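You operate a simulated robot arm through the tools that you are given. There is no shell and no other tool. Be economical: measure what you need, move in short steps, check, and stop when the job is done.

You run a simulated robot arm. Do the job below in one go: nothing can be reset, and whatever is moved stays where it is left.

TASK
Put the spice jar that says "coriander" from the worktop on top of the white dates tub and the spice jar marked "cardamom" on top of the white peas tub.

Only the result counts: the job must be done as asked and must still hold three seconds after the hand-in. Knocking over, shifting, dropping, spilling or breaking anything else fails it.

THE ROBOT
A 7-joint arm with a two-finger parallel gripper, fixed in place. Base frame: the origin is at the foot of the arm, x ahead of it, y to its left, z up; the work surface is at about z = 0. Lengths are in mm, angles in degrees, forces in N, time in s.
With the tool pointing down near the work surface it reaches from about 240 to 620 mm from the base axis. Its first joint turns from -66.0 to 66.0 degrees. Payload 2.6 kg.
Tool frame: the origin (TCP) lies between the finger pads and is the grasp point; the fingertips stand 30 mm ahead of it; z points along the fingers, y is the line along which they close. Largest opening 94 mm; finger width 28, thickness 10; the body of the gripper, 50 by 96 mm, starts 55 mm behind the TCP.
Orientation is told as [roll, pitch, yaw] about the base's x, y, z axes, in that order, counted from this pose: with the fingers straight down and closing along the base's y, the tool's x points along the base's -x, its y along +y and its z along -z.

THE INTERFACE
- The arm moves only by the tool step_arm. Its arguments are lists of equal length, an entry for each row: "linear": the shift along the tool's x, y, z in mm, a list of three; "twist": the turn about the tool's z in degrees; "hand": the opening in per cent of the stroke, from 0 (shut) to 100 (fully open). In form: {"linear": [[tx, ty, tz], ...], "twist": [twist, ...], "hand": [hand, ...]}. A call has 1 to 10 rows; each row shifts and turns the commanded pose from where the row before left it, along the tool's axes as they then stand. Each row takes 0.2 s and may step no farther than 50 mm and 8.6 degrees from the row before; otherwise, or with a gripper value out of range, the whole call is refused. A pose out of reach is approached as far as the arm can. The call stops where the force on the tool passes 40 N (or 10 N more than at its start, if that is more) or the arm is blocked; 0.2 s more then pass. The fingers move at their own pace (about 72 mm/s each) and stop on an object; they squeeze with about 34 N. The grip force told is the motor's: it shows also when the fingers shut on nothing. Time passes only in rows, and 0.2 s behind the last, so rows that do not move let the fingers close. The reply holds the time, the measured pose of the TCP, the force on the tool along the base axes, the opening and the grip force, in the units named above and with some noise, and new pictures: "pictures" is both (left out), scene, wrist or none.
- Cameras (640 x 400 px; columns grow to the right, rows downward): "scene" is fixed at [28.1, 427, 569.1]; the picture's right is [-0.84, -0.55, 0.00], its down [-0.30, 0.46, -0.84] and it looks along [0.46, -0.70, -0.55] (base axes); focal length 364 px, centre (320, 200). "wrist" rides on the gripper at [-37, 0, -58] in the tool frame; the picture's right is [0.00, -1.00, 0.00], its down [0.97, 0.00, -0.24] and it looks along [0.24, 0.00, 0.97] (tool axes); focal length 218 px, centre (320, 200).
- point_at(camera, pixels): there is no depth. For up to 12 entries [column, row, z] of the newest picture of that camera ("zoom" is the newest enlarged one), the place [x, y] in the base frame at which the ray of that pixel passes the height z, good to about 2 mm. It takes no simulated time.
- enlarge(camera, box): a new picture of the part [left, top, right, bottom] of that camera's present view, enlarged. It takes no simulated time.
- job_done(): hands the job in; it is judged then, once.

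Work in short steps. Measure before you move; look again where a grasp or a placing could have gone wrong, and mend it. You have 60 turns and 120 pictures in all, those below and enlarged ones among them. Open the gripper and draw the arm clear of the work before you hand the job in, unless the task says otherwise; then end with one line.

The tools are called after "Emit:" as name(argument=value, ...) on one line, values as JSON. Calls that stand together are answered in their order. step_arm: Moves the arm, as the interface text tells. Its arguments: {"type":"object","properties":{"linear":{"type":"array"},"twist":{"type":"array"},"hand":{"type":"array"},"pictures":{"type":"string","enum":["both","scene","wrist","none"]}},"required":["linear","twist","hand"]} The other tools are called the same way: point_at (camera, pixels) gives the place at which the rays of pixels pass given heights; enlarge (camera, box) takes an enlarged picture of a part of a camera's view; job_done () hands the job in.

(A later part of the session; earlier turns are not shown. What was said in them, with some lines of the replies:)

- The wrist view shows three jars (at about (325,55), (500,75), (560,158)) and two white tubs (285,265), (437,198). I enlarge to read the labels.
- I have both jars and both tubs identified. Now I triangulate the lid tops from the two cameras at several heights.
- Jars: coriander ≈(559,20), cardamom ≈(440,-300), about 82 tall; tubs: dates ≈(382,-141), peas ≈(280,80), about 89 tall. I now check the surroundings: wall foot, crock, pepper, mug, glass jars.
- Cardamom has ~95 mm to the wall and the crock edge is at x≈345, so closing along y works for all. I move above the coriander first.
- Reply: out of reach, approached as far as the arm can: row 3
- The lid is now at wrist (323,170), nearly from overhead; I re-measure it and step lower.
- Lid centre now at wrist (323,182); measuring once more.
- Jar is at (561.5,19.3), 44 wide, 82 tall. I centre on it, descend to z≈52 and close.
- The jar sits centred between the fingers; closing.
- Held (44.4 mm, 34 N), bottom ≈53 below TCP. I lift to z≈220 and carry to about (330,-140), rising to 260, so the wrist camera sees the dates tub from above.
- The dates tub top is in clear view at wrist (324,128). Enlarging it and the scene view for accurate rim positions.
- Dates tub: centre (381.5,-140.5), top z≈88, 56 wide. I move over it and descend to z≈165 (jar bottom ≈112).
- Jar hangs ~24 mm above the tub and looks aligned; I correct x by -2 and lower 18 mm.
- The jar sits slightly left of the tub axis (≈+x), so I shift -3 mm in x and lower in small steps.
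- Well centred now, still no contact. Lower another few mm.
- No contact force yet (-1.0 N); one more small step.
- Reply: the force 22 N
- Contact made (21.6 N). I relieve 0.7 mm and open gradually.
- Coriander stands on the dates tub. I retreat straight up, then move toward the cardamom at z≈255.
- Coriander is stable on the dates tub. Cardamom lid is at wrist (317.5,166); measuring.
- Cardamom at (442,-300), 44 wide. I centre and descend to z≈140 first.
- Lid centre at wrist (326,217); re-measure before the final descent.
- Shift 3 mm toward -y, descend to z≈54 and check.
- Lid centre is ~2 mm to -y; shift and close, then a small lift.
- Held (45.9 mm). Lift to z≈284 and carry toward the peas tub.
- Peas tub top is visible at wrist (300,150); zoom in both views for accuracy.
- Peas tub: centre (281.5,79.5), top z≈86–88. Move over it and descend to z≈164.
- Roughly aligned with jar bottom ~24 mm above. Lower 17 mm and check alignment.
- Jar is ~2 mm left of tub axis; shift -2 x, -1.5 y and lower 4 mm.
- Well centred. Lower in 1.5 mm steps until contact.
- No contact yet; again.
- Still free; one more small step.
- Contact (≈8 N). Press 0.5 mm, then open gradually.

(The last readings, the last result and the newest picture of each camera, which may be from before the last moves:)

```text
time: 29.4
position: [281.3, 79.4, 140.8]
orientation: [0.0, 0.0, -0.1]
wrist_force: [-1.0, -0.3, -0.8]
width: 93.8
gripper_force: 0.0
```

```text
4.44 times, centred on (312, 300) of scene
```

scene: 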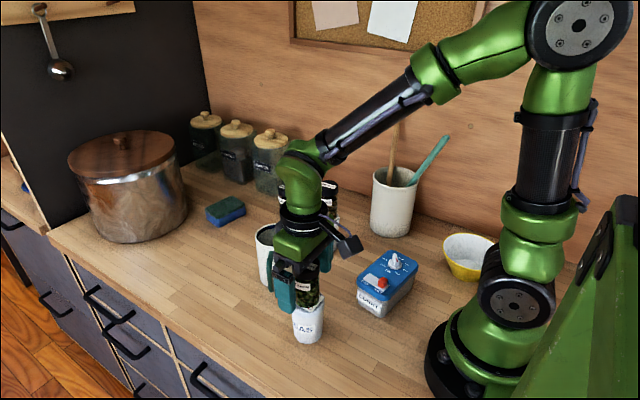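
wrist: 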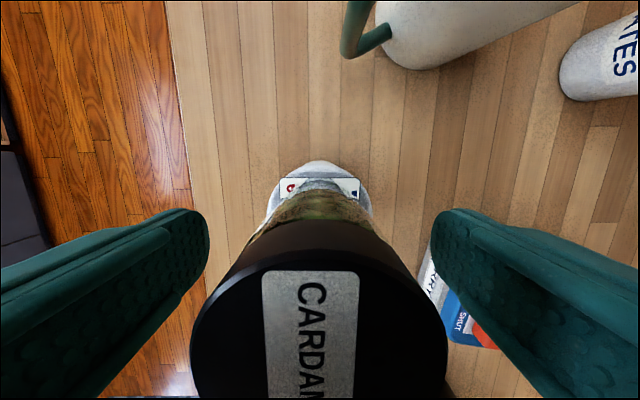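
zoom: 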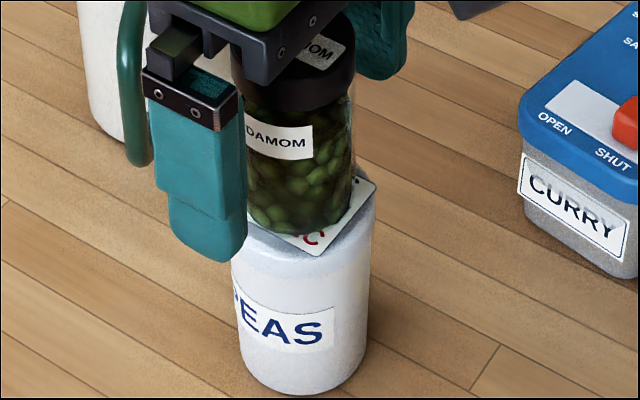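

Cardamom stands free on the peas tub. I draw straight up and check the result.

Emit:
step_arm(linear=[[0, 0, -30], [0, 0, -45], [0, 0, -45], [0, 0, -30], [-40, -20, 0], [-40, -20, 0], [0, 0, 0]], twist=[0, 0, 0, 0, 0, 0, 0], hand=[100, 100, 100, 100, 100, 100, 100])

Emit:
enlarge(camera="scene", box=[190, 150, 430, 350])

```text
time: 31.0
position: [361.9, 43.6, 292.1]
orientation: [0.0, 0.0, -0.1]
wrist_force: [0.8, 0.3, 0.3]
width: 93.9
gripper_force: 0.0
```

scene: 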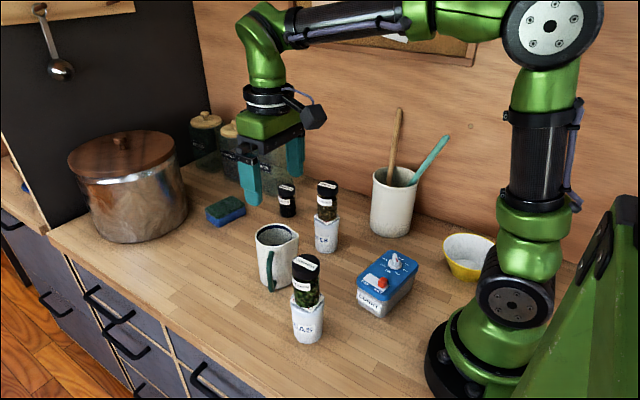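
wrist: 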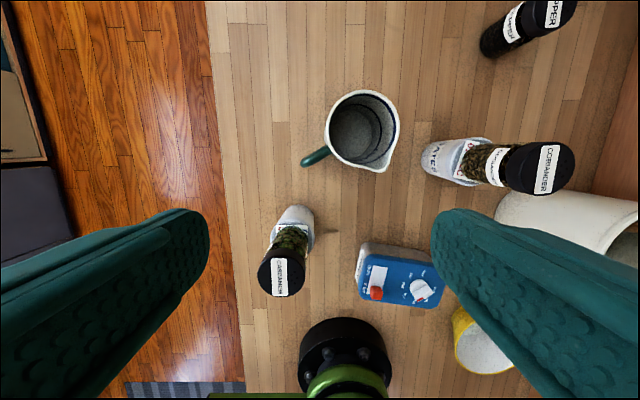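

```text
2.00 times, centred on (310, 250) of scene
```

zoom: 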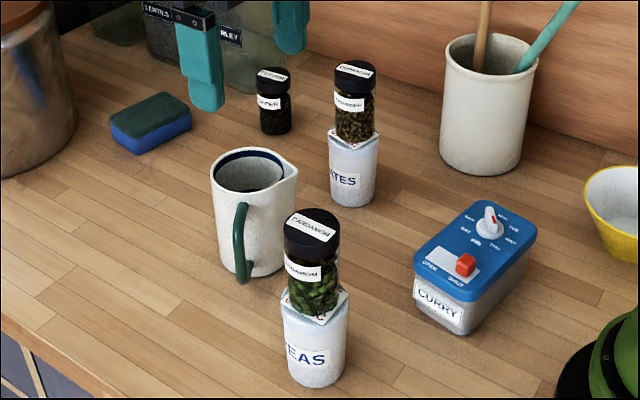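

Both jars stand upright on the right tubs, nothing else has moved, and the gripper is open and clear of the work; handing in.

Emit:
job_done()

```text
The job is handed in.
```

The coriander jar is on the white dates tub and the cardamom jar is on the white peas tub; both stood upright, and nothing else looked moved in the last pictures before I handed in.
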